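You operate a simulated robot arm through the tools that you are given. There is no shell and no other tool. Be economical: measure what you need, move in short steps, check, and stop when the job is done.

You are at the controls of a simulated robot arm. One attempt, no reset.

TASK
Grip the drilled bar in the tail vise and tap its dowels flush.
Fine: the bar lies between the brass peg and the stop; use the mallet and put it back. Set down upright: wooden mallet.

Only the result counts: the job must be done as asked and must still hold three seconds after the hand-in. Knocking over, shifting, dropping, spilling or breaking anything else fails it.

THE ROBOT
A 7-joint arm with a two-finger parallel gripper on a trunk, on a base that drives. Base frame: it is fixed to the floor where the robot stands at the start and does not move with it; the origin is under the middle of the robot, x ahead of it, y to its left, z up. Readings come in m, degrees, newtons and seconds.
With the tool pointing down near the work surface it reaches from about 0.3 to 0.72 m from the robot's upright axis, wherever it stands. Its first joint turns from -166.0 to 166.0 degrees. Payload 3.43 kg.
The TCP is the grasp point between the finger pads, 0.03 m short of the fingertips. In the tool frame z runs along the fingers and y along their closing line. Largest opening 0.094 m; finger width 0.028, thickness 0.01; the body of the gripper, 0.05 by 0.096 m, starts 0.055 m behind the TCP.
Orientation is told as [roll, pitch, yaw] about the base's x, y, z axes, in that order, counted from this pose: with the fingers straight down and closing along the base's y, the tool's x points along the base's -x, its y along +y and its z along -z.

THE INTERFACE
- The arm moves only by the tool play_rows. Its argument "moves" is one flat list of numbers, 7 for each row, row after row: the shift along the tool's x, y, z in m, then the turn, a rotation vector about the tool's x, y, z in degrees, then the opening, from 0 (shut) to 1 (fully open). In form: [x, y, z, wx, wy, wz, grip, x, y, z, wx, wy, wz, grip, ...]. A call has 1 to 8 rows; each row is the pose to reach, as a shift and turn from the pose commanded when the call began, along the tool's axes at that moment. A row lasts 0.2 s, in which the tool goes at most 0.05 m and 8.6 degrees; a call with a longer step from one row to the next is refused whole, and so is a gripper value outside its range. Where a pose cannot be reached the arm comes as near as it can. A force on the tool above 50 N (or 10 N above the force at the start of the call, whichever is more), or a blocked arm, ends the call early, and 0.2 s more pass. Each finger travels about 0.108 m/s and halts on what it meets, pressing with about 35 N; the grip force reading is that of the motor and also rises with nothing between the fingers. The clock runs only during rows and for 0.2 s after the last one: add rows that repeat a pose to give the fingers time. It gives the time, the measured TCP pose, the force on the tool (base axes), the opening and the grip force at its end, in the units of the frame above (readings bear some noise), with the torque about the TCP (base axes, N m) and any sound that the robot's microphone picked up.
- Cameras (640 x 400 px; columns grow to the right, rows downward): "scene" is now at [0.4144, -0.0589, 1.3442]; the picture's right is [0.00, -0.17, 0.99], its down [-0.44, 0.89, 0.15] and it looks along [-0.90, -0.43, -0.07] (base axes); focal length 214 px, centre (320, 200). "wrist" rides on the gripper at [0.076, 0.014, -0.103] in the tool frame; the picture's right is [-0.18, 0.98, 0.00], its down [-0.75, -0.14, -0.64] and it looks along [-0.63, -0.12, 0.77] (tool axes); focal length 243 px, centre (320, 200). There is no depth. A picture from a camera that has moved, and an enlarged one, comes with that camera's place and axes in the base frame and with its lens.
- camera(camera): a new picture of that camera. The clock stands still meanwhile.
- slide_trunk(by): slides the trunk up (or, below 0, down) by that many m; the arm and the scene camera ride with it, the base frame stays. It gives what a move gives, with no picture.
- roll_base(legs): drives the robot by 1 to 6 legs, each [ahead, left, turn to the left] in m, m and degrees, along the robot's own axes; the way and the turn of a leg run together, so that a leg with both is an arc; at most 1.5 m and 180 degrees a leg. The arm and the cameras ride along, it lands a little off, and it stops where it bumps. It gives what a move gives.
- aim_head(pan, tilt): turns the head with the scene camera to pan (to the left, within 80 degrees either way) and tilt (down, from -29 to 69), counted from straight ahead of the robot. It gives what a move gives.
- close_up(camera, box): a new picture of the part [left, top, right, bottom] of that camera's present view, enlarged. The clock stands still meanwhile.
- hand_in(): hands the job in; it is judged then, once.

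Go step by step. Nothing tells you exact positions but the pictures and the camera data: compare them with the known pose of the tool, close in by small moves and look again before you grip or let go. The budget is 120 turns and 90 pictures, counting those below and the enlarged ones. Unless the task says otherwise, let go and move clear before handing in, and close with one line.

The tools are called by a JSON object that holds its "op" and its "data". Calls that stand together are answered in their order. play_rows: Moves the arm, as the interface text tells. Its arguments: {"type":"object","properties":{"moves":{"type":"array","items":{"type":"number"}}},"required":["moves"]} The other tools are called the same way: slide_trunk (by) slides the trunk up or down; roll_base (legs) drives the base; aim_head (pan, tilt) turns the head that bears the scene camera; camera (camera) takes a picture; close_up (camera, box) takes an enlarged picture of a part of a camera's view; hand_in () hands the job in.

At the start:

```text
clock: 0.0
ee_pos: [0.3985, 0.0019, 1.2241]
tcp_rot: [0.0, 0.0, 0.1]
wrist_force: [-0.1, 0.6, 0.3]
wrist_torque: [0.01, -0.02, 0.04]
gripper_width: 0.0938
grip_force: 0.1
trunk travel left (down, up): [-0.225, 0.365]
robot x, y, heading: [-0.0, -0.0023, -0.3]
head pan, tilt: [-80.2, 64.1]
```

scene: 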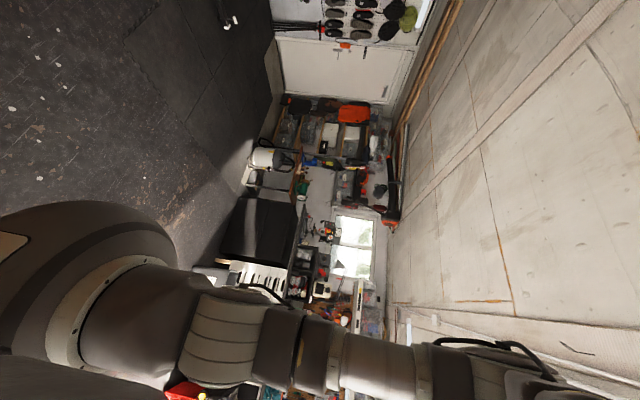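
wrist: 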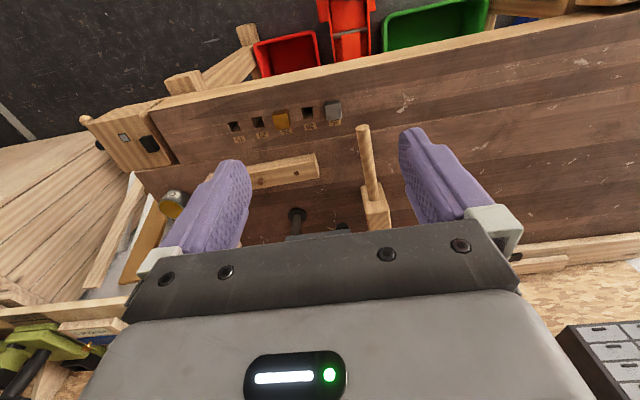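

The wrist view shows a workbench with a row of square dog holes, a drilled bar, a mallet and the tail vise at the left. I'll turn the head to look at the bench.

{"op": "aim_head", "data": {"pan": 0, "tilt": 45}}

{"op": "camera", "data": {"camera": "scene"}}

{"op": "close_up", "data": {"camera": "wrist", "box": [60, 60, 460, 260]}}

```text
clock: 1.5
ee_pos: [0.3985, 0.001, 1.2239]
tcp_rot: [0.0, 0.0, -0.1]
wrist_force: [-0.7, -0.4, 1.3]
wrist_torque: [-0.01, 0.0, 0.01]
gripper_width: 0.0938
grip_force: 0.1
trunk travel left (down, up): [-0.225, 0.365]
robot x, y, heading: [-0.0001, 0.0007, -0.2]
head pan, tilt: [0.0, 45.0]
```

```text
87 pictures are left
camera scene: at [0.4385, 0.0019, 1.2734], right [0.0, -1.0, 0.0], down [-0.71, 0.0, 0.71], along [-0.71, 0.0, -0.71], focal length 214 px, centre (320, 200)
```

scene: 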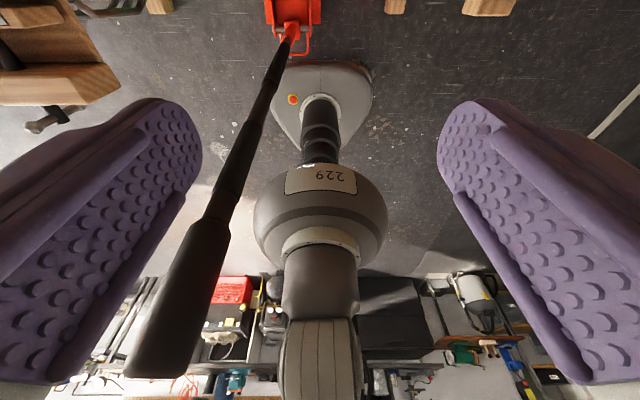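

```text
1.60 times, centred on (260, 160) of wrist
camera zoom: at [0.322, 0.0166, 1.326], right [0.18, 0.98, 0.0], down [0.75, -0.14, 0.64], along [0.63, -0.12, -0.77], focal length 388 px, centre (416, 264)
```

zoom: 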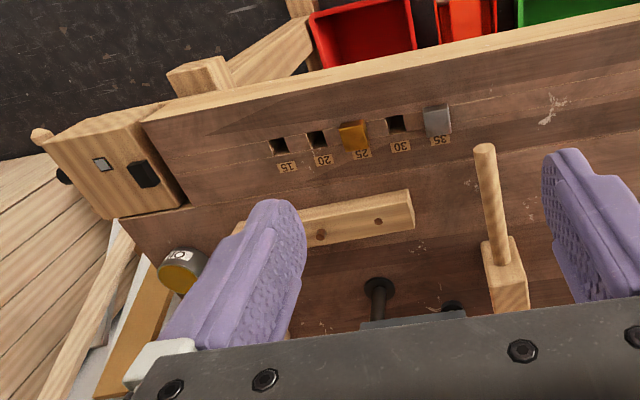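

The head is mounted so that its neutral looks straight down; the lowest tilt should look ahead and down at the bench.

{"op": "aim_head", "data": {"pan": 0, "tilt": -25}}

{"op": "camera", "data": {"camera": "scene"}}

```text
clock: 2.9
ee_pos: [0.3979, 0.0029, 1.2242]
tcp_rot: [0.0, 0.0, 0.1]
wrist_force: [0.6, -0.8, 0.3]
wrist_torque: [-0.04, -0.01, 0.03]
gripper_width: 0.0942
grip_force: 0.1
trunk travel left (down, up): [-0.225, 0.365]
robot x, y, heading: [0.0009, -0.0, 0.1]
head pan, tilt: [0.0, -25.0]
```

```text
85 pictures are left
camera scene: at [0.5451, 0.0019, 1.2836], right [0.0, -1.0, 0.0], down [-0.91, 0.0, -0.42], along [0.42, 0.0, -0.91], focal length 214 px, centre (320, 200)
```

scene: 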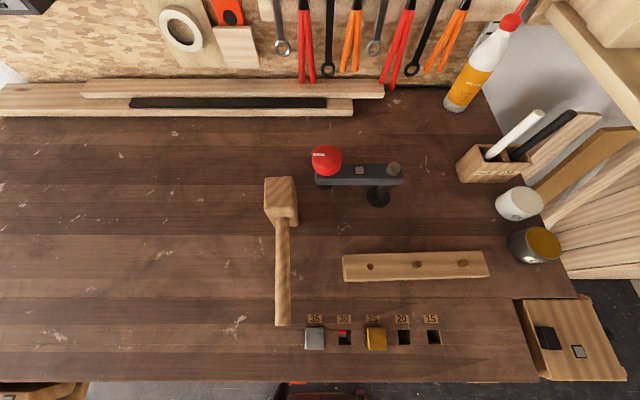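

{"op": "close_up", "data": {"camera": "scene", "box": [440, 240, 640, 400]}}

{"op": "close_up", "data": {"camera": "scene", "box": [250, 230, 500, 400]}}

{"op": "close_up", "data": {"camera": "scene", "box": [240, 130, 440, 250]}}

```text
2.50 times, centred on (540, 320) of scene
camera zoom: at [0.5451, 0.0019, 1.2836], right [0.0, -1.0, 0.0], down [-0.91, 0.0, -0.42], along [0.42, 0.0, -0.91], focal length 536 px, centre (-230, -100)
```

zoom: 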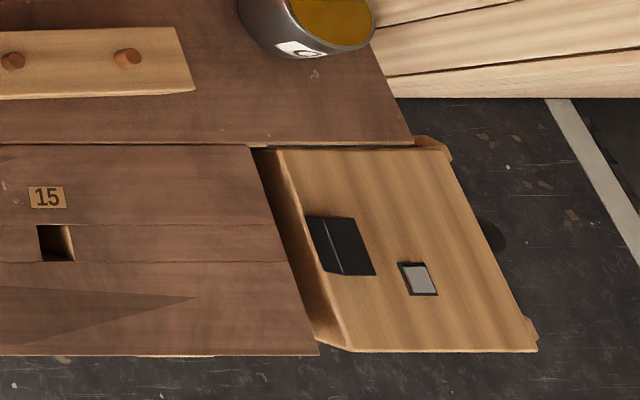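

```text
2.35 times, centred on (375, 315) of scene
camera zoom: at [0.5451, 0.0019, 1.2836], right [0.0, -1.0, 0.0], down [-0.91, 0.0, -0.42], along [0.42, 0.0, -0.91], focal length 505 px, centre (191, -71)
```

zoom: 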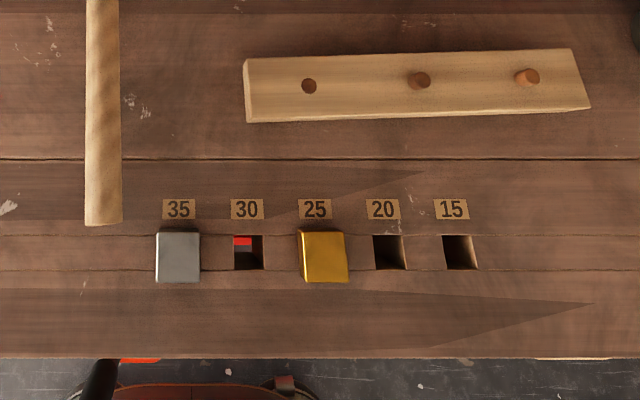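

```text
3.20 times, centred on (340, 190) of scene
camera zoom: at [0.5451, 0.0019, 1.2836], right [0.0, -1.0, 0.0], down [-0.91, 0.0, -0.42], along [0.42, 0.0, -0.91], focal length 686 px, centre (256, 232)
```

zoom: 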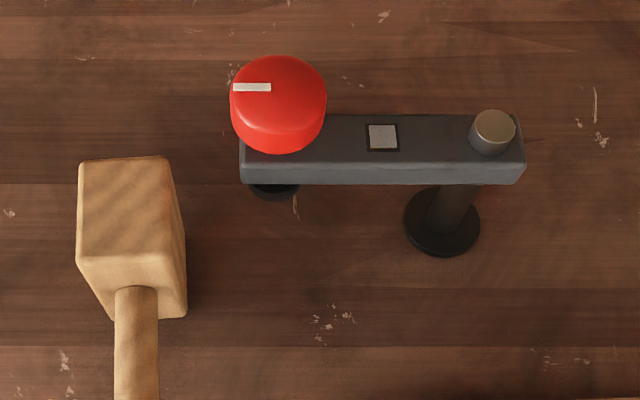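

Brass peg triangulates to about (0.486, -0.091, 0.863), and the bar is roughly 0.25 m long, so it belongs in the 25 slot against the black stop in the vise jaw. I'll drive sideways to the right to see how the vise is tightened.

{"op": "roll_base", "data": {"legs": [[0, -0.4, 0]]}}

{"op": "camera", "data": {"camera": "scene"}}

{"op": "camera", "data": {"camera": "wrist"}}

```text
clock: 5.5
ee_pos: [0.4, -0.4029, 1.2235]
tcp_rot: [0.0, 0.0, 0.3]
wrist_force: [-0.3, -0.1, 0.3]
wrist_torque: [-0.03, 0.04, 0.01]
gripper_width: 0.094
grip_force: 0.0
trunk travel left (down, up): [-0.225, 0.365]
robot x, y, heading: [-0.0004, -0.4074, 0.1]
head pan, tilt: [0.0, -25.0]
```

```text
81 pictures are left
camera scene: at [0.5463, -0.4025, 1.2837], right [0.01, -1.0, 0.0], down [-0.91, 0.0, -0.42], along [0.42, 0.0, -0.91], focal length 214 px, centre (320, 200)
```

scene: 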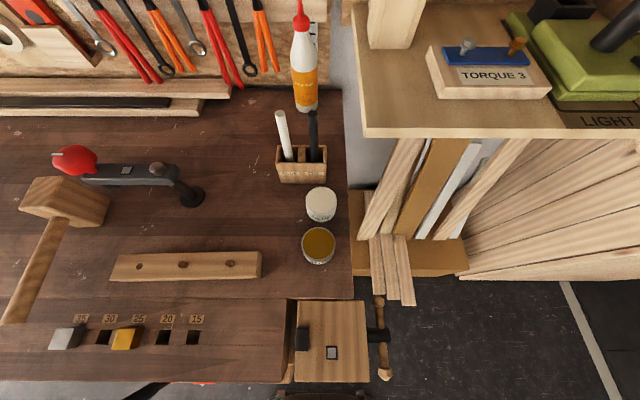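

```text
80 pictures are left
camera wrist: at [0.323, -0.389, 1.326], right [0.18, 0.98, 0.0], down [0.75, -0.14, 0.64], along [0.63, -0.11, -0.77], focal length 243 px, centre (320, 200)
```

wrist: 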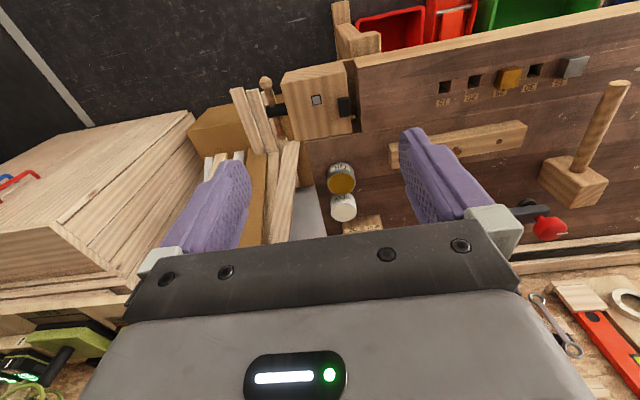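

{"op": "close_up", "data": {"camera": "scene", "box": [270, 280, 430, 400]}}

{"op": "close_up", "data": {"camera": "wrist", "box": [220, 40, 420, 160]}}

{"op": "close_up", "data": {"camera": "scene", "box": [350, 0, 640, 140]}}

```text
3.33 times, centred on (350, 340) of scene
camera zoom: at [0.5463, -0.4025, 1.2837], right [0.01, -1.0, 0.0], down [-0.91, 0.0, -0.42], along [0.42, 0.0, -0.91], focal length 715 px, centre (220, -267)
```

zoom: 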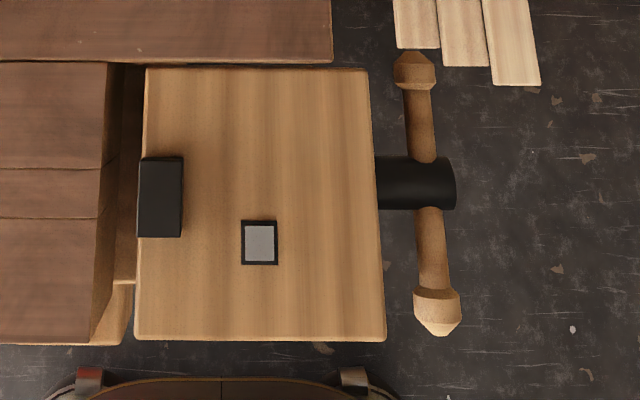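

```text
3.20 times, centred on (320, 100) of wrist
camera zoom: at [0.323, -0.389, 1.326], right [0.18, 0.98, 0.0], down [0.75, -0.14, 0.64], along [0.63, -0.11, -0.77], focal length 776 px, centre (320, 520)
```

zoom: 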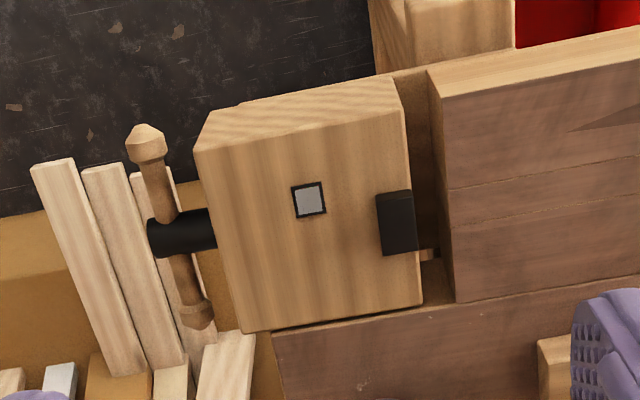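

```text
2.21 times, centred on (495, 70) of scene
camera zoom: at [0.5463, -0.4025, 1.2837], right [0.01, -1.0, 0.0], down [-0.91, 0.0, -0.42], along [0.42, 0.0, -0.91], focal length 473 px, centre (-66, 487)
```

zoom: 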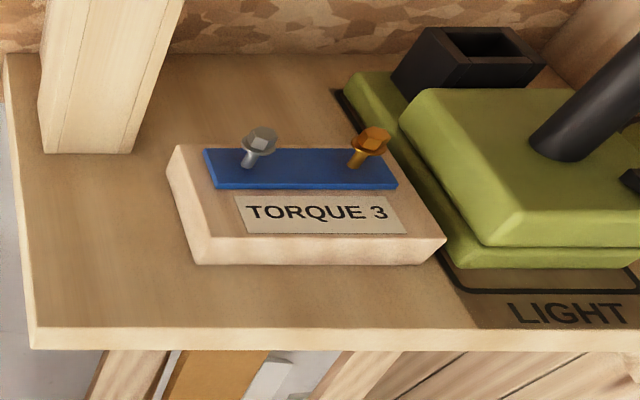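

The vise has a tommy-bar on a screw along y; the mallet stands on its face with its handle pointing at me. I'll move so that the bar, slot and handle are all in reach, and look again from there.

{"op": "roll_base", "data": {"legs": [[0, 0.19, 0]]}}

{"op": "camera", "data": {"camera": "scene"}}

{"op": "close_up", "data": {"camera": "scene", "box": [200, 230, 360, 330]}}

{"op": "close_up", "data": {"camera": "scene", "box": [190, 280, 350, 380]}}

{"op": "close_up", "data": {"camera": "scene", "box": [340, 280, 500, 400]}}

```text
clock: 7.0
ee_pos: [0.3983, -0.2128, 1.2238]
tcp_rot: [-0.1, 0.1, 0.2]
wrist_force: [0.1, 0.3, -0.1]
wrist_torque: [0.0, -0.01, -0.01]
gripper_width: 0.0941
grip_force: 0.0
trunk travel left (down, up): [-0.225, 0.365]
robot x, y, heading: [-0.0017, -0.2209, 0.4]
head pan, tilt: [0.0, -25.0]
```

```text
76 pictures are left
camera scene: at [0.5452, -0.2128, 1.2837], right [0.01, -1.0, 0.0], down [-0.91, -0.01, -0.42], along [0.42, 0.0, -0.91], focal length 214 px, centre (320, 200)
```

scene: 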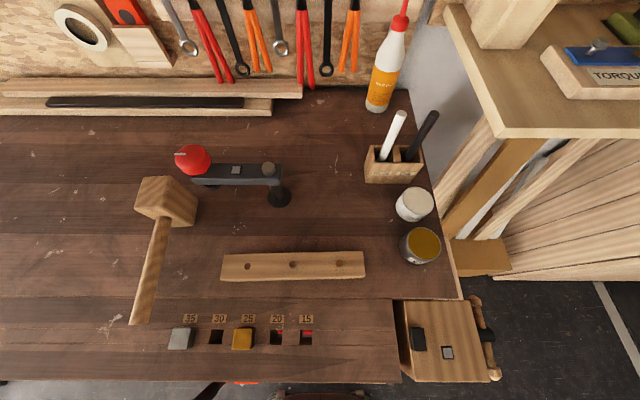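

```text
4.00 times, centred on (280, 280) of scene
camera zoom: at [0.5452, -0.2128, 1.2837], right [0.01, -1.0, 0.0], down [-0.91, -0.01, -0.42], along [0.42, 0.0, -0.91], focal length 858 px, centre (480, -120)
```

zoom: 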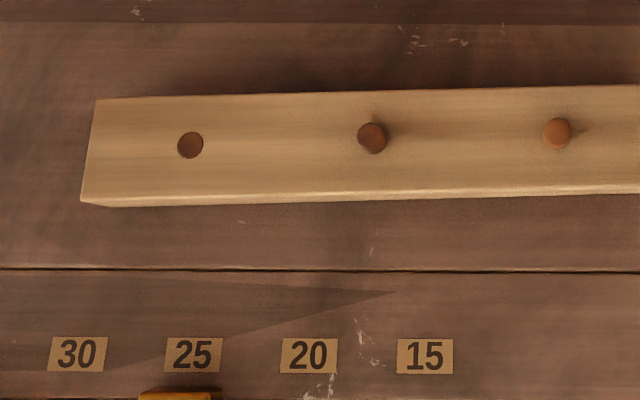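

```text
4.00 times, centred on (270, 330) of scene
camera zoom: at [0.5452, -0.2128, 1.2837], right [0.01, -1.0, 0.0], down [-0.91, -0.01, -0.42], along [0.42, 0.0, -0.91], focal length 858 px, centre (520, -320)
```

zoom: 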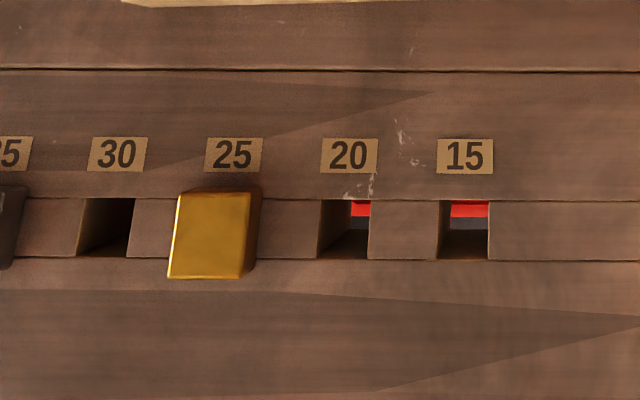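

```text
3.33 times, centred on (420, 340) of scene
camera zoom: at [0.5452, -0.2128, 1.2837], right [0.01, -1.0, 0.0], down [-0.91, -0.01, -0.42], along [0.42, 0.0, -0.91], focal length 715 px, centre (-13, -267)
```

zoom: 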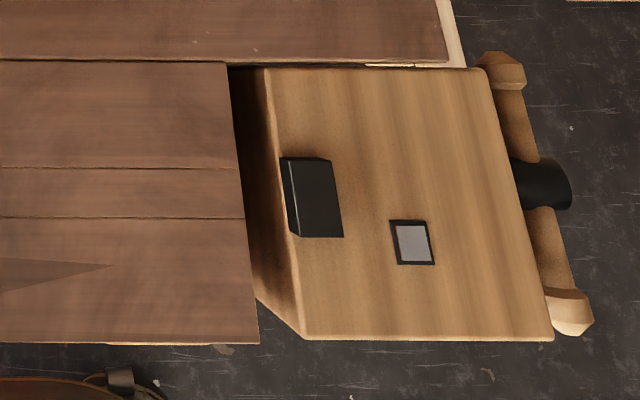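

Peg face is at y≈-0.103, stop face at y≈-0.363 (gap ≈0.26), both at x≈0.488, and the table is at z≈0.864. The bar is centred near (0.601, -0.165), top 0.888, yawed about 2°. I'll come over it with the fingers turned to close across it.

{"op": "play_rows", "data": {"moves": [-0.025, 0.006, 0.015, 0, 0, 8.5, 1, -0.05, 0.012, 0.03, 0, 0, 17, 1, -0.075, 0.018, 0.045, 0, 0, 25.5, 1, -0.1, 0.024, 0.06, 0, 0, 34, 1, -0.125, 0.03, 0.075, 0, 0, 42.5, 1, -0.15, 0.036, 0.09, 0, 0, 51, 1, -0.175, 0.042, 0.105, 0, 0, 59.5, 1, -0.203, 0.048, 0.12, 0, 0, 68, 1]}}

```text
clock: 8.8
ee_pos: [0.6023, -0.1646, 1.102]
tcp_rot: [0.0, 0.0, -67.7]
wrist_force: [0.4, -0.5, 0.6]
wrist_torque: [-0.03, 0.01, -0.02]
gripper_width: 0.0939
grip_force: 0.1
trunk travel left (down, up): [-0.225, 0.365]
robot x, y, heading: [0.0022, -0.2174, 0.4]
head pan, tilt: [0.0, -25.0]
```

Next: finish the turn to yaw -88 and come down to about 0.98 for a look.

{"op": "play_rows", "data": {"moves": [0, 0, 0.03, 0, 0, 7, 1, 0, 0, 0.06, 0, 0, 14, 1, 0, 0, 0.09, 0, 0, 20.5, 1, 0, 0, 0.12, 0, 0, 20.5, 1]}}

{"op": "camera", "data": {"camera": "wrist"}}

{"op": "camera", "data": {"camera": "scene"}}

```text
clock: 9.8
ee_pos: [0.6015, -0.1658, 0.9843]
tcp_rot: [0.0, -0.1, -88.3]
wrist_force: [0.2, 0.2, 0.4]
wrist_torque: [0.01, -0.01, -0.01]
gripper_width: 0.0941
grip_force: 0.2
trunk travel left (down, up): [-0.225, 0.365]
robot x, y, heading: [0.0018, -0.2175, 0.1]
head pan, tilt: [0.0, -25.0]
```

```text
72 pictures are left
camera wrist: at [0.6129, -0.0883, 1.0866], right [0.99, -0.15, 0.0], down [-0.12, -0.76, 0.64], along [-0.1, -0.63, -0.77], focal length 243 px, centre (320, 200)
```

wrist: 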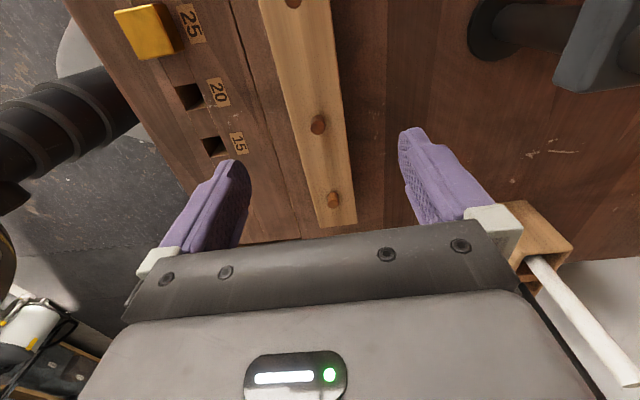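

```text
71 pictures are left
camera scene: at [0.6067, -0.3109, 1.0444], right [-1.0, -0.03, 0.0], down [-0.03, 0.91, -0.42], along [0.01, -0.42, -0.91], focal length 214 px, centre (320, 200)
```

scene: 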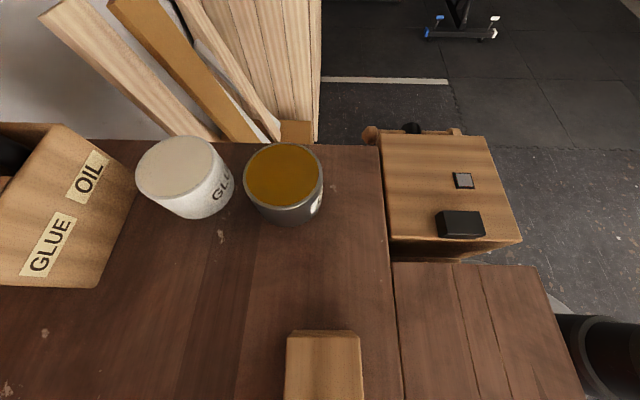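

Scene camera turns out to ride on the gripper. The bar's right end is at (0.604, -0.292), as expected, so I'll go down and grip.

{"op": "play_rows", "data": {"moves": [0, 0, 0.03, 0, 0, 0, 1, 0, 0, 0.06, 0, 0, 0, 1, 0, 0, 0.085, 0, 0, 0, 1]}}

{"op": "camera", "data": {"camera": "wrist"}}

```text
clock: 10.6
ee_pos: [0.6013, -0.1667, 0.8981]
tcp_rot: [0.0, 0.0, -88.3]
wrist_force: [0.2, 0.4, -1.0]
wrist_torque: [0.0, -0.02, -0.03]
gripper_width: 0.0937
grip_force: 0.1
trunk travel left (down, up): [-0.225, 0.365]
robot x, y, heading: [0.0015, -0.2217, 0.4]
head pan, tilt: [0.0, -25.0]
```

```text
70 pictures are left
camera wrist: at [0.6126, -0.0896, 0.9999], right [0.99, -0.15, 0.0], down [-0.12, -0.76, 0.64], along [-0.1, -0.63, -0.77], focal length 243 px, centre (320, 200)
```

wrist: 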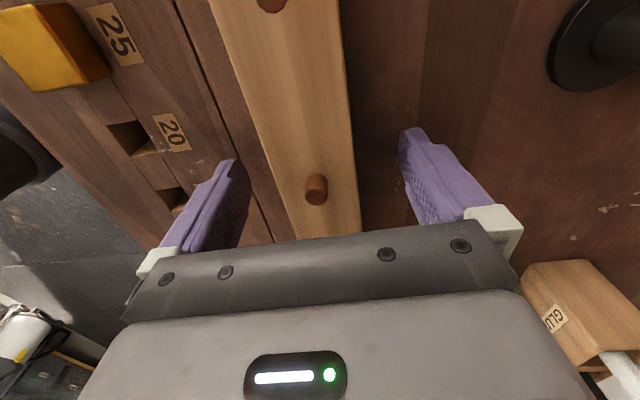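

Bar is between the fingers; closing.

{"op": "play_rows", "data": {"moves": [0, 0, 0, 0, 0, 0, 0.4, 0, 0, 0, 0, 0, 0, 0.3, 0, 0, 0, 0, 0, 0, 0.3]}}

```text
clock: 11.4
ee_pos: [0.6011, -0.1668, 0.8991]
tcp_rot: [0.0, -0.1, -88.1]
wrist_force: [1.4, -0.1, 6.5]
wrist_torque: [0.04, -0.25, -0.03]
gripper_width: 0.0437
grip_force: 35.5
trunk travel left (down, up): [-0.225, 0.365]
robot x, y, heading: [-0.0007, -0.2174, 0.4]
head pan, tilt: [0.0, -25.0]
```

Gripped. Lift and carry it over the slot, squaring the yaw.

{"op": "play_rows", "data": {"moves": [0, 0, -0.025, 0, 0, 0, 0.3, 0, 0, -0.05, 0, 0, 0, 0.3, -0.016, -0.029, -0.05, 0, 0, 0.5, 0.3, -0.032, -0.058, -0.05, 0, 0, 1, 0.3, -0.048, -0.087, -0.05, 0, 0, 1.5, 0.3, -0.064, -0.116, -0.05, 0, 0, 1.9, 0.3, -0.064, -0.116, -0.05, 0, 0, 1.9, 0.3]}}

{"op": "camera", "data": {"camera": "wrist"}}

{"op": "camera", "data": {"camera": "scene"}}

```text
clock: 13.0
ee_pos: [0.4887, -0.2321, 0.9468]
tcp_rot: [0.1, 0.1, -90.1]
wrist_force: [1.0, -0.7, -0.2]
wrist_torque: [0.0, -0.01, 0.0]
gripper_width: 0.0283
grip_force: 0.2
trunk travel left (down, up): [-0.225, 0.365]
robot x, y, heading: [-0.0061, -0.2183, 0.3]
head pan, tilt: [0.0, -25.0]
```

```text
69 pictures are left
camera wrist: at [0.5025, -0.1548, 1.0485], right [0.98, -0.19, 0.0], down [-0.14, -0.75, 0.64], along [-0.12, -0.63, -0.77], focal length 243 px, centre (320, 200)
```

wrist: 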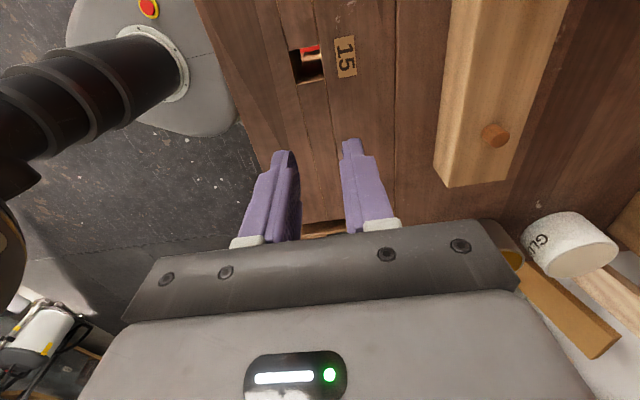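

```text
68 pictures are left
camera scene: at [0.4892, -0.377, 1.0062], right [-1.0, 0.0, 0.0], down [0.0, 0.91, -0.42], along [0.0, -0.42, -0.91], focal length 214 px, centre (320, 200)
```

scene: 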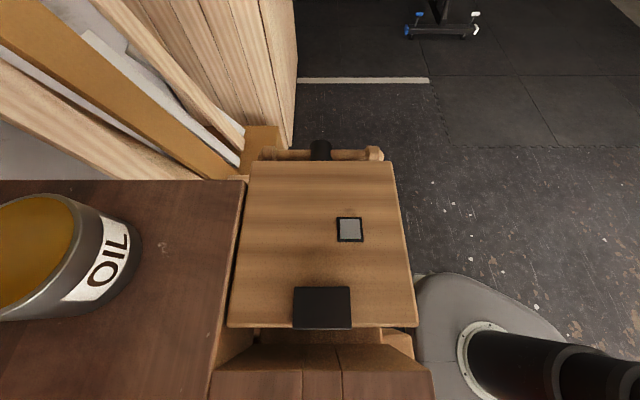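

The bar slipped out of the fingers at lift and seems to have stayed where it was. I'll return over it and look before regripping.

{"op": "play_rows", "data": {"moves": [0.016, 0.029, -0.02, 0, 0, 0, 1, 0.032, 0.058, -0.04, 0, 0, 0, 1, 0.048, 0.087, -0.04, 0, 0, -1, 1, 0.065, 0.113, -0.04, 0, 0, -1.9, 1, 0.065, 0.113, -0.04, 0, 0, -1.9, 1]}}

{"op": "camera", "data": {"camera": "wrist"}}

```text
clock: 14.2
ee_pos: [0.6006, -0.1674, 0.9893]
tcp_rot: [-0.1, 0.0, -88.2]
wrist_force: [-0.4, -0.1, 0.1]
wrist_torque: [-0.01, 0.03, 0.04]
gripper_width: 0.0942
grip_force: 0.1
trunk travel left (down, up): [-0.225, 0.365]
robot x, y, heading: [-0.0021, -0.2208, 0.5]
head pan, tilt: [0.0, -25.0]
```

```text
67 pictures are left
camera wrist: at [0.6122, -0.0908, 1.0913], right [0.99, -0.15, 0.0], down [-0.12, -0.76, 0.64], along [-0.1, -0.63, -0.77], focal length 243 px, centre (320, 200)
```

wrist: 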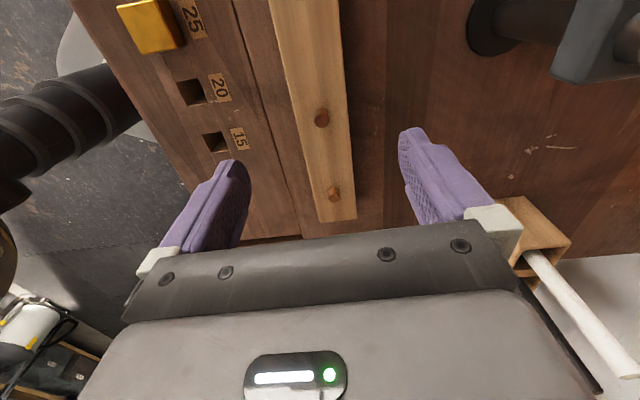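

{"op": "play_rows", "data": {"moves": [0, 0.0, 0.045, 0, 0, 0, 1, 0, 0, 0.085, 0, 0, 0, 1, 0, 0, 0.0945, 0, 0, 0, 1, 0, 0, 0.0945, 0, 0, 0, 1]}}

```text
clock: 15.2
ee_pos: [0.6018, -0.1667, 0.894]
tcp_rot: [0.0, 0.0, -88.2]
wrist_force: [0.6, 0.1, -0.7]
wrist_torque: [0.03, 0.0, 0.01]
gripper_width: 0.0942
grip_force: 0.1
trunk travel left (down, up): [-0.225, 0.365]
robot x, y, heading: [0.0013, -0.2205, 0.1]
head pan, tilt: [0.0, -25.0]
```

{"op": "play_rows", "data": {"moves": [0, 0, 0.003, 0, 0, 0, 1, 0, 0, 0.006, 0, 0, 0, 1, 0, 0, 0.006, 0, 0, 0, 1]}}

```text
clock: 16.0
ee_pos: [0.6004, -0.1682, 0.8897]
tcp_rot: [0.0, 0.0, -88.2]
wrist_force: [1.8, 1.9, 14.4]
wrist_torque: [-0.01, 0.73, -0.07]
gripper_width: 0.093
grip_force: 0.1
trunk travel left (down, up): [-0.225, 0.365]
robot x, y, heading: [-0.0029, -0.2175, 0.4]
head pan, tilt: [0.0, -25.0]
```

Contact puts the table at about z=0.860. Back off a millimetre and grip with full closing command, then test lift.

{"op": "play_rows", "data": {"moves": [0, 0, -0.004, 0, 0, 0, 1, 0, 0, -0.004, 0, 0, 0, 0.3, 0, 0, -0.004, 0, 0, 0, 0.0, 0, 0, -0.004, 0, 0, 0, 0.0, 0, 0, -0.009, 0, 0, 0, 0, 0, 0, -0.014, 0, 0, 0, 0, 0, 0, -0.019, 0, 0, 0, 0]}}

{"op": "camera", "data": {"camera": "wrist"}}

```text
clock: 17.6
ee_pos: [0.6018, -0.1677, 0.9071]
tcp_rot: [-0.1, 0.0, -88.1]
wrist_force: [-1.1, 0.3, -2.1]
wrist_torque: [-0.03, 0.04, -0.01]
gripper_width: 0.0478
grip_force: 35.0
trunk travel left (down, up): [-0.225, 0.365]
robot x, y, heading: [-0.0016, -0.2173, 0.2]
head pan, tilt: [0.0, -25.0]
```

```text
66 pictures are left
camera wrist: at [0.6118, -0.091, 1.0093], right [0.99, -0.15, 0.0], down [-0.12, -0.76, 0.64], along [-0.1, -0.63, -0.77], focal length 243 px, centre (320, 200)
```

wrist: 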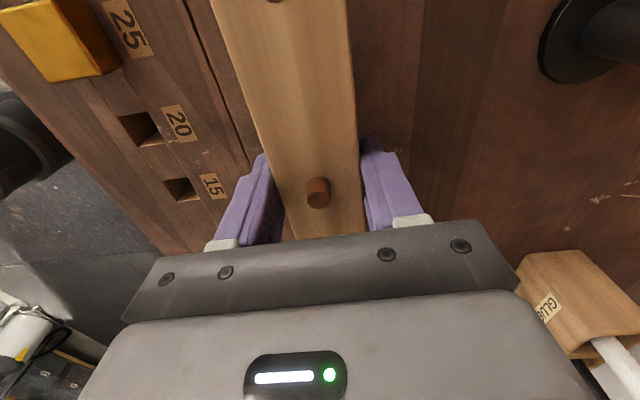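

Held now. Carry it over the slot.

{"op": "play_rows", "data": {"moves": [0, 0, -0.02, 0, 0, 0, 0, 0, 0, -0.04, 0, 0, 0, 0, -0.013, -0.024, -0.04, 0, 0, 0.5, 0, -0.026, -0.048, -0.04, 0, 0, 1, 0, -0.039, -0.072, -0.04, 0, 0, 1.5, 0, -0.052, -0.096, -0.04, 0, 0, 1.9, 0, -0.063, -0.116, -0.04, 0, 0, 1.9, 0, -0.063, -0.116, -0.04, 0, 0, 1.9, 0]}}

{"op": "camera", "data": {"camera": "wrist"}}

{"op": "camera", "data": {"camera": "scene"}}

```text
clock: 19.4
ee_pos: [0.4843, -0.235, 0.948]
tcp_rot: [-0.1, 0.0, -90.1]
wrist_force: [-0.1, 1.0, -2.7]
wrist_torque: [0.0, 0.01, -0.01]
gripper_width: 0.048
grip_force: 35.3
trunk travel left (down, up): [-0.225, 0.365]
robot x, y, heading: [-0.0011, -0.2204, 0.2]
head pan, tilt: [0.0, -25.0]
```

```text
65 pictures are left
camera wrist: at [0.4989, -0.1584, 1.0492], right [0.98, -0.19, 0.0], down [-0.14, -0.75, 0.64], along [-0.12, -0.63, -0.77], focal length 243 px, centre (320, 200)
```

wrist: 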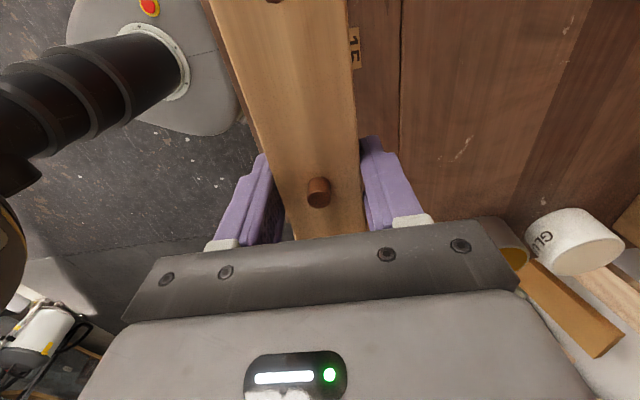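

```text
64 pictures are left
camera scene: at [0.4856, -0.3806, 1.007], right [-1.0, 0.0, 0.0], down [0.0, 0.91, -0.42], along [0.0, -0.42, -0.91], focal length 214 px, centre (320, 200)
```

scene: 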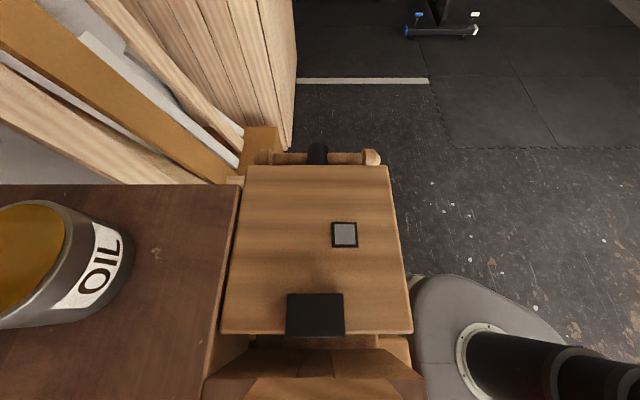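

{"op": "aim_head", "data": {"pan": 0, "tilt": 15}}

{"op": "camera", "data": {"camera": "scene"}}

```text
clock: 20.5
ee_pos: [0.4856, -0.2354, 0.9482]
tcp_rot: [0.0, 0.0, -90.1]
wrist_force: [0.6, -0.8, -2.1]
wrist_torque: [-0.02, 0.02, -0.02]
gripper_width: 0.0481
grip_force: 34.8
trunk travel left (down, up): [-0.225, 0.365]
robot x, y, heading: [0.0033, -0.2182, 0.2]
head pan, tilt: [0.0, 15.0]
```

```text
63 pictures are left
camera scene: at [0.4859, -0.3208, 0.9846], right [-1.0, 0.0, 0.0], down [0.0, 0.97, 0.26], along [0.0, 0.26, -0.97], focal length 214 px, centre (320, 200)
```

scene: 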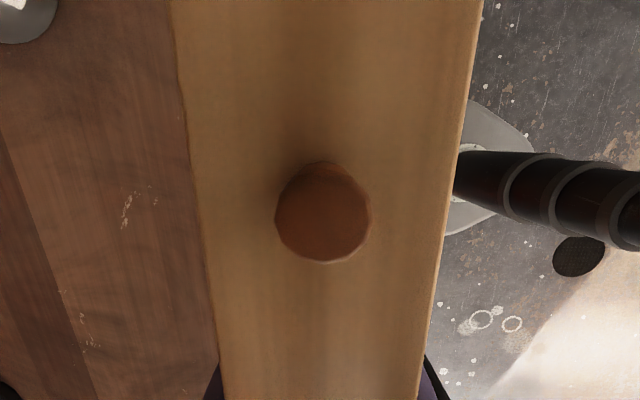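

{"op": "aim_head", "data": {"pan": 0, "tilt": -10}}

{"op": "camera", "data": {"camera": "scene"}}

```text
clock: 21.4
ee_pos: [0.4866, -0.2353, 0.9482]
tcp_rot: [-0.1, 0.0, -90.1]
wrist_force: [-0.1, -0.6, -1.8]
wrist_torque: [-0.03, 0.01, -0.03]
gripper_width: 0.0482
grip_force: 34.9
trunk travel left (down, up): [-0.225, 0.365]
robot x, y, heading: [-0.0034, -0.2204, 0.1]
head pan, tilt: [0.0, -10.0]
```

```text
62 pictures are left
camera scene: at [0.4859, -0.36, 0.9937], right [-1.0, 0.0, 0.0], down [0.0, 0.98, -0.17], along [0.0, -0.17, -0.98], focal length 214 px, centre (320, 200)
```

scene: 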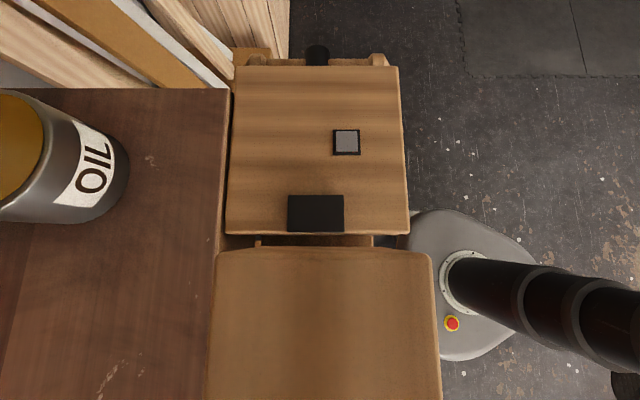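

Bar end at y≈-0.357, stop face ≈-0.364; I shift 3 mm toward the stop and 3.5 mm in x, then lower to just above the table.

{"op": "play_rows", "data": {"moves": [-0.003, 0.0035, 0.0, 0, 0, 0, 0, -0.003, 0.0035, 0.015, 0, 0, 0, 0, -0.003, 0.0035, 0.03, 0, 0, 0, 0, -0.003, 0.0035, 0.042, 0, 0, 0, 0, -0.003, 0.0035, 0.046, 0, 0, 0, 0, -0.003, 0.0035, 0.05, 0, 0, 0, 0, -0.003, 0.0035, 0.053, 0, 0, 0, 0, -0.003, 0.0035, 0.053, 0, 0, 0, 0]}}

{"op": "camera", "data": {"camera": "scene"}}

```text
clock: 23.2
ee_pos: [0.4903, -0.2383, 0.8943]
tcp_rot: [0.0, 0.0, -90.1]
wrist_force: [-0.8, -0.2, -1.8]
wrist_torque: [-0.03, -0.02, -0.02]
gripper_width: 0.0482
grip_force: 35.2
trunk travel left (down, up): [-0.225, 0.365]
robot x, y, heading: [0.0002, -0.2204, 0.3]
head pan, tilt: [0.0, -10.0]
```

```text
61 pictures are left
camera scene: at [0.4908, -0.3634, 0.9408], right [-1.0, 0.0, 0.0], down [0.0, 0.98, -0.17], along [0.0, -0.17, -0.98], focal length 214 px, centre (320, 200)
```

scene: 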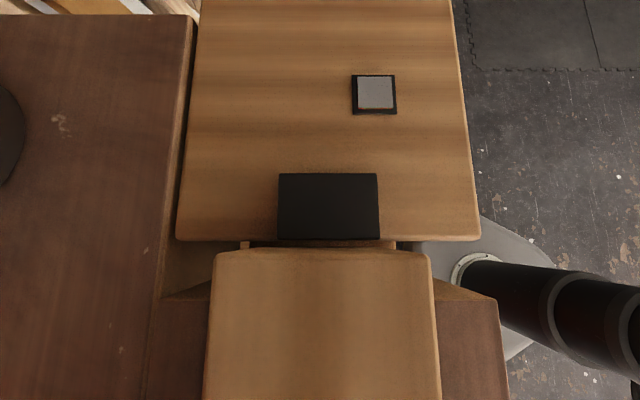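

Bar sits centred on the stop with a few mm gap. Lower the last millimetre and release.

{"op": "play_rows", "data": {"moves": [0, 0, 0.001, 0, 0, 0, 0, 0, 0, 0.001, 0, 0, 0, 0.7, 0, 0, 0.001, 0, 0, 0, 0.8, 0, 0, -0.03, 0, 0, 0, 0.8, 0, 0, -0.07, 0, 0, 0, 0.9, 0, 0, -0.11, 0, 0, 0, 1, 0, 0, -0.15, 0, 0, 0, 1]}}

{"op": "camera", "data": {"camera": "wrist"}}

```text
clock: 24.8
ee_pos: [0.4876, -0.238, 1.044]
tcp_rot: [-0.1, 0.0, -90.1]
wrist_force: [-0.2, 0.1, -0.6]
wrist_torque: [0.03, -0.01, 0.01]
gripper_width: 0.094
grip_force: 0.1
trunk travel left (down, up): [-0.225, 0.365]
robot x, y, heading: [-0.0011, -0.2183, 0.2]
head pan, tilt: [0.0, -10.0]
```

```text
60 pictures are left
camera wrist: at [0.5015, -0.1617, 1.1458], right [0.98, -0.18, 0.0], down [-0.14, -0.75, 0.64], along [-0.12, -0.63, -0.77], focal length 243 px, centre (320, 200)
```

wrist: 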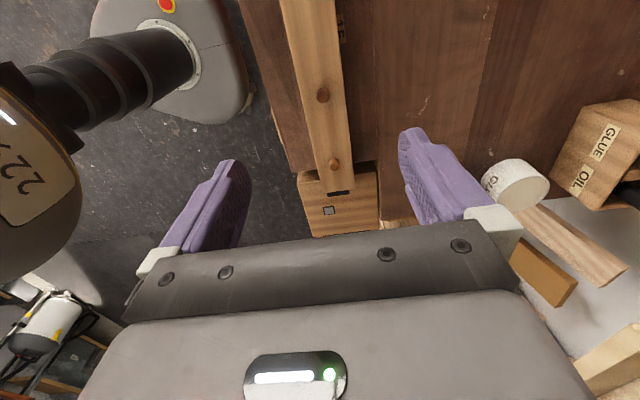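

Bar is placed. Now I turn the tool back to yaw 0 and go above the near arm of the vise's tommy bar (about x 0.44, y -0.517, z 0.818).

{"op": "play_rows", "data": {"moves": [-0.035, -0.006, 0, 0, 0, -8.5, 1, -0.07, -0.012, 0, 0, 0, -17, 1, -0.105, -0.018, 0, 0, 0, -25.5, 1, -0.14, -0.024, 0, 0, 0, -34, 1, -0.175, -0.03, 0, 0, 0, -42.5, 1, -0.21, -0.036, 0, 0, 0, -51, 1, -0.245, -0.043, 0, 0, 0, -59.5, 0.8, -0.279, -0.05, 0, 0, 0, -68, 0.6]}}

{"op": "aim_head", "data": {"pan": 0, "tilt": -10}}

```text
clock: 26.6
ee_pos: [0.4411, -0.5184, 1.0473]
tcp_rot: [0.0, 0.0, -21.9]
wrist_force: [0.0, -0.3, 0.1]
wrist_torque: [-0.01, -0.01, 0.01]
gripper_width: 0.0565
grip_force: 0.0
trunk travel left (down, up): [-0.225, 0.365]
robot x, y, heading: [-0.0012, -0.2209, 0.5]
head pan, tilt: [0.0, -10.0]
```

```text
clock: 27.2
ee_pos: [0.4407, -0.5186, 1.0466]
tcp_rot: [0.0, 0.0, -22.1]
wrist_force: [-0.1, -0.4, 0.7]
wrist_torque: [-0.03, -0.01, -0.01]
gripper_width: 0.0564
grip_force: 0.1
trunk travel left (down, up): [-0.225, 0.365]
robot x, y, heading: [-0.002, -0.2193, 0.4]
head pan, tilt: [0.0, -10.0]
```

{"op": "play_rows", "data": {"moves": [0, 0, 0.03, 0, 0, -8, 0.5, 0, 0, 0.06, 0, 0, -16, 0.4, 0, 0, 0.09, 0, 0, -22, 0.4, 0, 0, 0.12, 0, 0, -22, 0.4]}}

{"op": "camera", "data": {"camera": "wrist"}}

{"op": "camera", "data": {"camera": "scene"}}

```text
clock: 28.2
ee_pos: [0.4415, -0.5174, 0.927]
tcp_rot: [0.0, 0.0, 0.1]
wrist_force: [0.1, -0.3, 0.4]
wrist_torque: [0.0, -0.02, -0.01]
gripper_width: 0.0376
grip_force: 0.1
trunk travel left (down, up): [-0.225, 0.365]
robot x, y, heading: [-0.0018, -0.2162, 0.2]
head pan, tilt: [0.0, -10.0]
```

```text
59 pictures are left
camera wrist: at [0.3641, -0.5032, 1.0269], right [0.18, 0.98, 0.0], down [0.75, -0.14, 0.64], along [0.63, -0.12, -0.77], focal length 243 px, centre (320, 200)
```

wrist: 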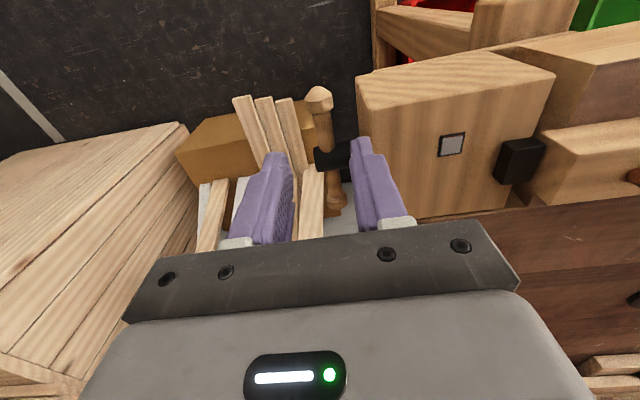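

```text
58 pictures are left
camera scene: at [0.5668, -0.5179, 0.9714], right [0.0, -1.0, 0.0], down [-0.98, 0.0, -0.17], along [0.17, 0.0, -0.98], focal length 214 px, centre (320, 200)
```

scene: 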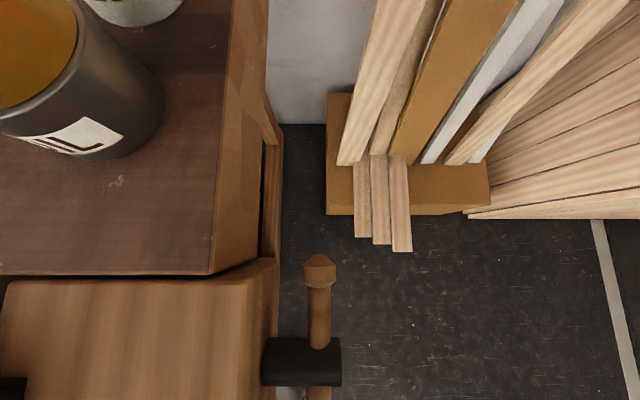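

Tommy bar measured: axis near (x 0.489, z 0.818), y -0.518, tips at radius 0.066. I descend around the near end and close on it.

{"op": "play_rows", "data": {"moves": [0.002, 0, 0.03, 0, 0, 0, 0.4, 0.002, 0, 0.06, 0, 0, 0, 0.4, 0.002, 0, 0.09, 0, 0, 0, 0.4, 0.002, 0, 0.109, 0, 0, 0, 0.4, 0.002, 0, 0.109, 0, 0, 0, 0.1, 0.002, 0, 0.109, 0, 0, 0, 0, 0.002, 0, 0.109, 0, 0, 0, 0]}}

{"op": "camera", "data": {"camera": "wrist"}}

```text
clock: 29.8
ee_pos: [0.4368, -0.5164, 0.8167]
tcp_rot: [0.0, 0.1, -0.1]
wrist_force: [-1.2, 5.2, -4.5]
wrist_torque: [-0.01, 0.24, 0.06]
gripper_width: 0.02
grip_force: 44.8
trunk travel left (down, up): [-0.225, 0.365]
robot x, y, heading: [-0.0008, -0.2197, 0.3]
head pan, tilt: [0.0, -10.0]
```

```text
57 pictures are left
camera wrist: at [0.3598, -0.5025, 0.918], right [0.18, 0.98, 0.0], down [0.75, -0.14, 0.64], along [0.63, -0.12, -0.77], focal length 243 px, centre (320, 200)
```

wrist: 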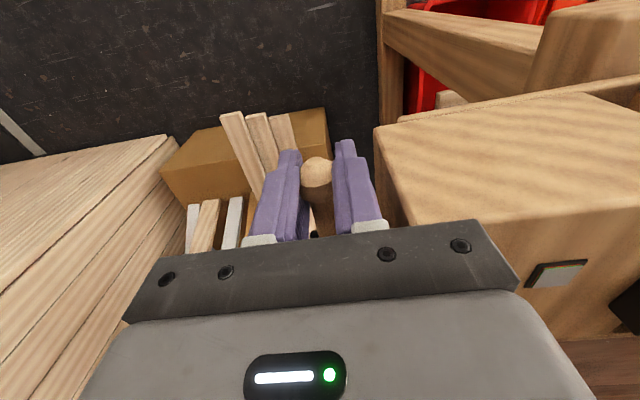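

Gripped on the cap. Swing the near end up and over (clockwise seen from outside), first 60°.

{"op": "play_rows", "data": {"moves": [-0.0008, 0, -0.009, 0, 0, 0, 0, -0.0031, 0, -0.0178, 0, 0, 0, 0, -0.007, 0, -0.026, 0, 0, 0, 0, -0.0122, 0, -0.0334, 0, 0, 0, 0, -0.019, 0, -0.04, 0, 0, 0, 0, -0.026, 0, -0.045, 0, 0, 0, 0]}}

{"op": "camera", "data": {"camera": "wrist"}}

```text
clock: 31.2
ee_pos: [0.4587, -0.5165, 0.8608]
tcp_rot: [0.2, 0.3, -0.2]
wrist_force: [-31.5, 12.1, -18.1]
wrist_torque: [0.02, 1.8, -0.24]
gripper_width: 0.0155
grip_force: 45.7
trunk travel left (down, up): [-0.225, 0.365]
robot x, y, heading: [0.0031, -0.2204, 0.3]
head pan, tilt: [0.0, -10.0]
```

```text
56 pictures are left
camera wrist: at [0.3838, -0.501, 0.9625], right [0.19, 0.98, 0.0], down [0.76, -0.14, 0.64], along [0.63, -0.12, -0.77], focal length 243 px, centre (320, 200)
```

wrist: 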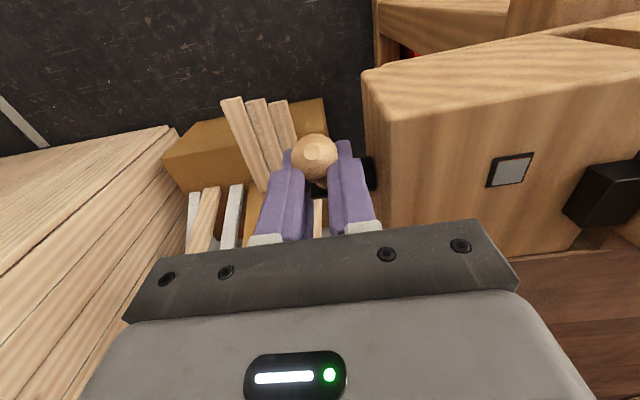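

The handle turned about 40° with some slipping; continue over the top.

{"op": "play_rows", "data": {"moves": [-0.0125, 0, -0.0062, 0, 0, 0, 0, -0.026, 0, -0.008, 0, 0, 0, 0, -0.035, 0, -0.007, 0, 0, 0, 0, -0.0438, 0, -0.0049, 0, 0, 0, 0, -0.0594, 0, 0.0042, 0, 0, 0, 0]}}

{"op": "camera", "data": {"camera": "wrist"}}

{"op": "camera", "data": {"camera": "scene"}}

```text
clock: 32.4
ee_pos: [0.5243, -0.5171, 0.8562]
tcp_rot: [0.0, -0.2, -0.1]
wrist_force: [0.3, 0.1, 0.2]
wrist_torque: [0.03, 0.08, -0.03]
gripper_width: 0.0001
grip_force: 32.9
trunk travel left (down, up): [-0.225, 0.365]
robot x, y, heading: [-0.0001, -0.2171, 0.4]
head pan, tilt: [0.0, -10.0]
```

```text
55 pictures are left
camera wrist: at [0.4477, -0.5027, 0.9574], right [0.19, 0.98, 0.0], down [0.75, -0.14, 0.64], along [0.63, -0.12, -0.77], focal length 243 px, centre (320, 200)
```

wrist: 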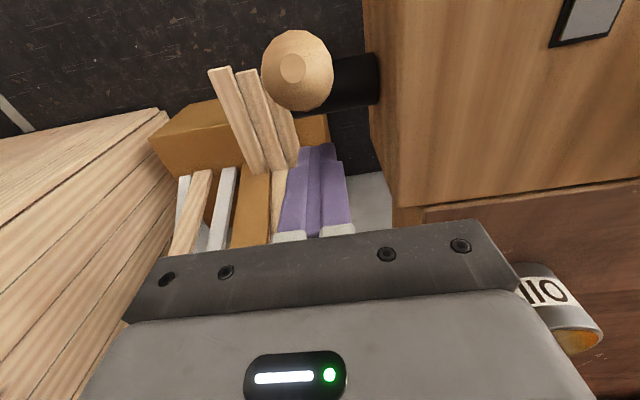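

```text
54 pictures are left
camera scene: at [0.6505, -0.5177, 0.9021], right [0.0, -1.0, 0.0], down [-0.98, 0.0, -0.17], along [0.17, 0.0, -0.98], focal length 214 px, centre (320, 200)
```

scene: 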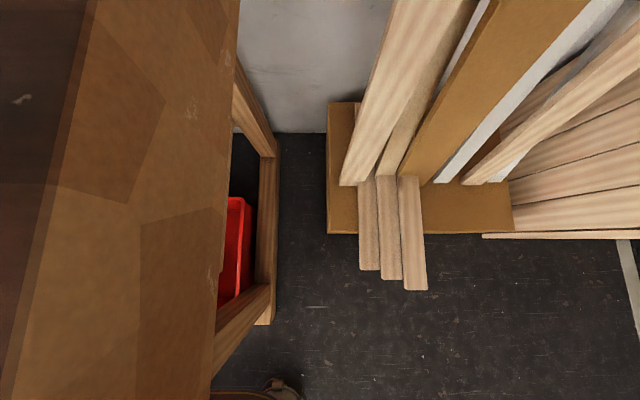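

The handle got to about 65° before slipping out. I'll instead turn the tool 90° so the broad side of the fingers straddles the handle and pushes it positively.

{"op": "play_rows", "data": {"moves": [0, 0, -0.035, 0, 0, 4, 0, 0, 0, -0.07, 0, 0, 12, 0.2, 0.01, 0, -0.09, 0, 0, 20, 0.4, 0.02, 0, -0.09, 0, 0, 28, 0.5, 0.03, 0, -0.09, 0, 0, 36, 0.6, 0.04, 0, -0.09, 0, 0, 44, 0.6, 0.05, 0, -0.09, 0, 0, 52, 0.6, 0.056, 0, -0.09, 0, 0, 60, 0.6]}}

{"op": "play_rows", "data": {"moves": [0, 0, 0, 0, 0, 8, 0.6, 0, 0, 0, 0, 0, 16, 0.6, 0, 0, 0, 0, 0, 24, 0.6, 0, 0, 0, 0, 0, 30, 0.6, 0, 0, 0, 0, 0, 30, 0.6]}}

{"op": "aim_head", "data": {"pan": 0, "tilt": 30}}

{"op": "camera", "data": {"camera": "wrist"}}

{"op": "camera", "data": {"camera": "scene"}}

```text
clock: 34.2
ee_pos: [0.4686, -0.5169, 0.9454]
tcp_rot: [0.0, -0.1, -60.2]
wrist_force: [0.2, -0.2, -0.8]
wrist_torque: [-0.03, -0.04, 0.01]
gripper_width: 0.0564
grip_force: 0.0
trunk travel left (down, up): [-0.225, 0.365]
robot x, y, heading: [-0.0021, -0.213, 0.2]
head pan, tilt: [0.0, -10.0]
```

```text
clock: 35.4
ee_pos: [0.4672, -0.5158, 0.9457]
tcp_rot: [0.1, -0.1, -90.1]
wrist_force: [-0.3, -0.3, 0.3]
wrist_torque: [0.0, 0.02, 0.03]
gripper_width: 0.0563
grip_force: 0.0
trunk travel left (down, up): [-0.225, 0.365]
robot x, y, heading: [-0.0027, -0.2203, 0.3]
head pan, tilt: [0.0, -10.0]
```

```text
clock: 36.4
ee_pos: [0.469, -0.5167, 0.9454]
tcp_rot: [0.0, 0.0, -90.1]
wrist_force: [-0.4, -0.5, 0.3]
wrist_torque: [-0.01, 0.01, 0.0]
gripper_width: 0.0564
grip_force: 0.1
trunk travel left (down, up): [-0.225, 0.365]
robot x, y, heading: [0.0018, -0.2176, 0.4]
head pan, tilt: [0.0, 30.0]
```

```text
53 pictures are left
camera wrist: at [0.4811, -0.4404, 1.0476], right [0.98, -0.19, 0.0], down [-0.14, -0.75, 0.64], along [-0.12, -0.63, -0.77], focal length 243 px, centre (320, 200)
```

wrist: 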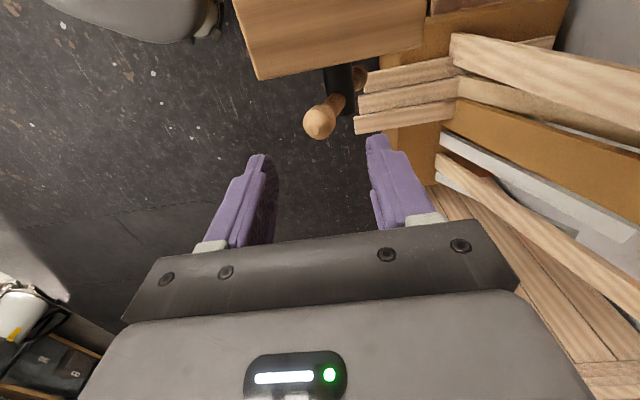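

```text
52 pictures are left
camera scene: at [0.4679, -0.5787, 0.9859], right [-1.0, 0.0, 0.0], down [0.0, 0.87, 0.5], along [0.0, 0.5, -0.87], focal length 214 px, centre (320, 200)
```

scene: 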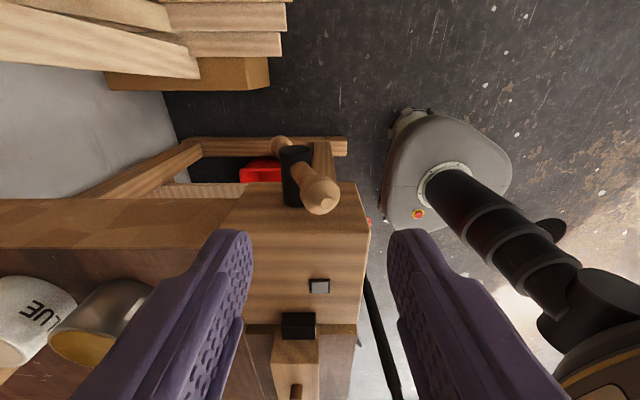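

Clear view: the cap is at about (0.468, -0.514, 0.875), handle at ~70°. I lower the straddling fingers around it and push it over toward +x.

{"op": "play_rows", "data": {"moves": [0.001, 0, 0.04, 0, 0, 0, 0.5, 0.001, 0, 0.075, 0, 0, 0, 0.45, 0.001, 0.015, 0.075, 0, 0, 0, 0.45, 0.001, 0.03, 0.075, 0, 0, 0, 0.45, 0.001, 0.045, 0.077, 0, 0, 0, 0.45, 0.001, 0.06, 0.082, 0, 0, 0, 0.45, 0.001, 0.072, 0.09, 0, 0, 0, 0.45]}}

{"op": "camera", "data": {"camera": "scene"}}

```text
clock: 38.0
ee_pos: [0.5408, -0.5172, 0.8562]
tcp_rot: [0.0, 0.0, -90.0]
wrist_force: [0.0, -0.9, 0.6]
wrist_torque: [0.0, -0.01, -0.02]
gripper_width: 0.0423
grip_force: 0.1
trunk travel left (down, up): [-0.225, 0.365]
robot x, y, heading: [-0.0003, -0.2203, 0.4]
head pan, tilt: [0.0, 30.0]
```

```text
51 pictures are left
camera scene: at [0.5408, -0.578, 0.897], right [-1.0, 0.0, 0.0], down [0.0, 0.87, 0.5], along [0.0, 0.5, -0.87], focal length 214 px, centre (320, 200)
```

scene: 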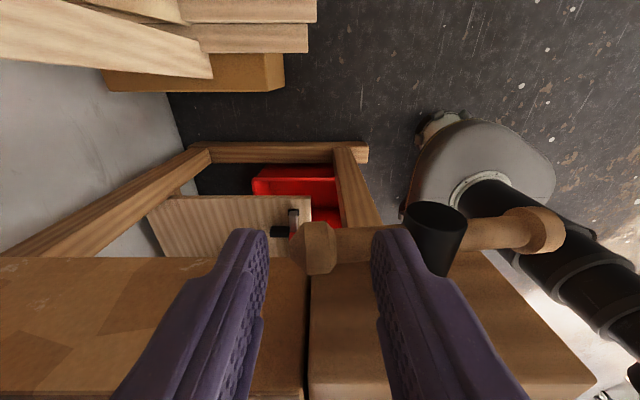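

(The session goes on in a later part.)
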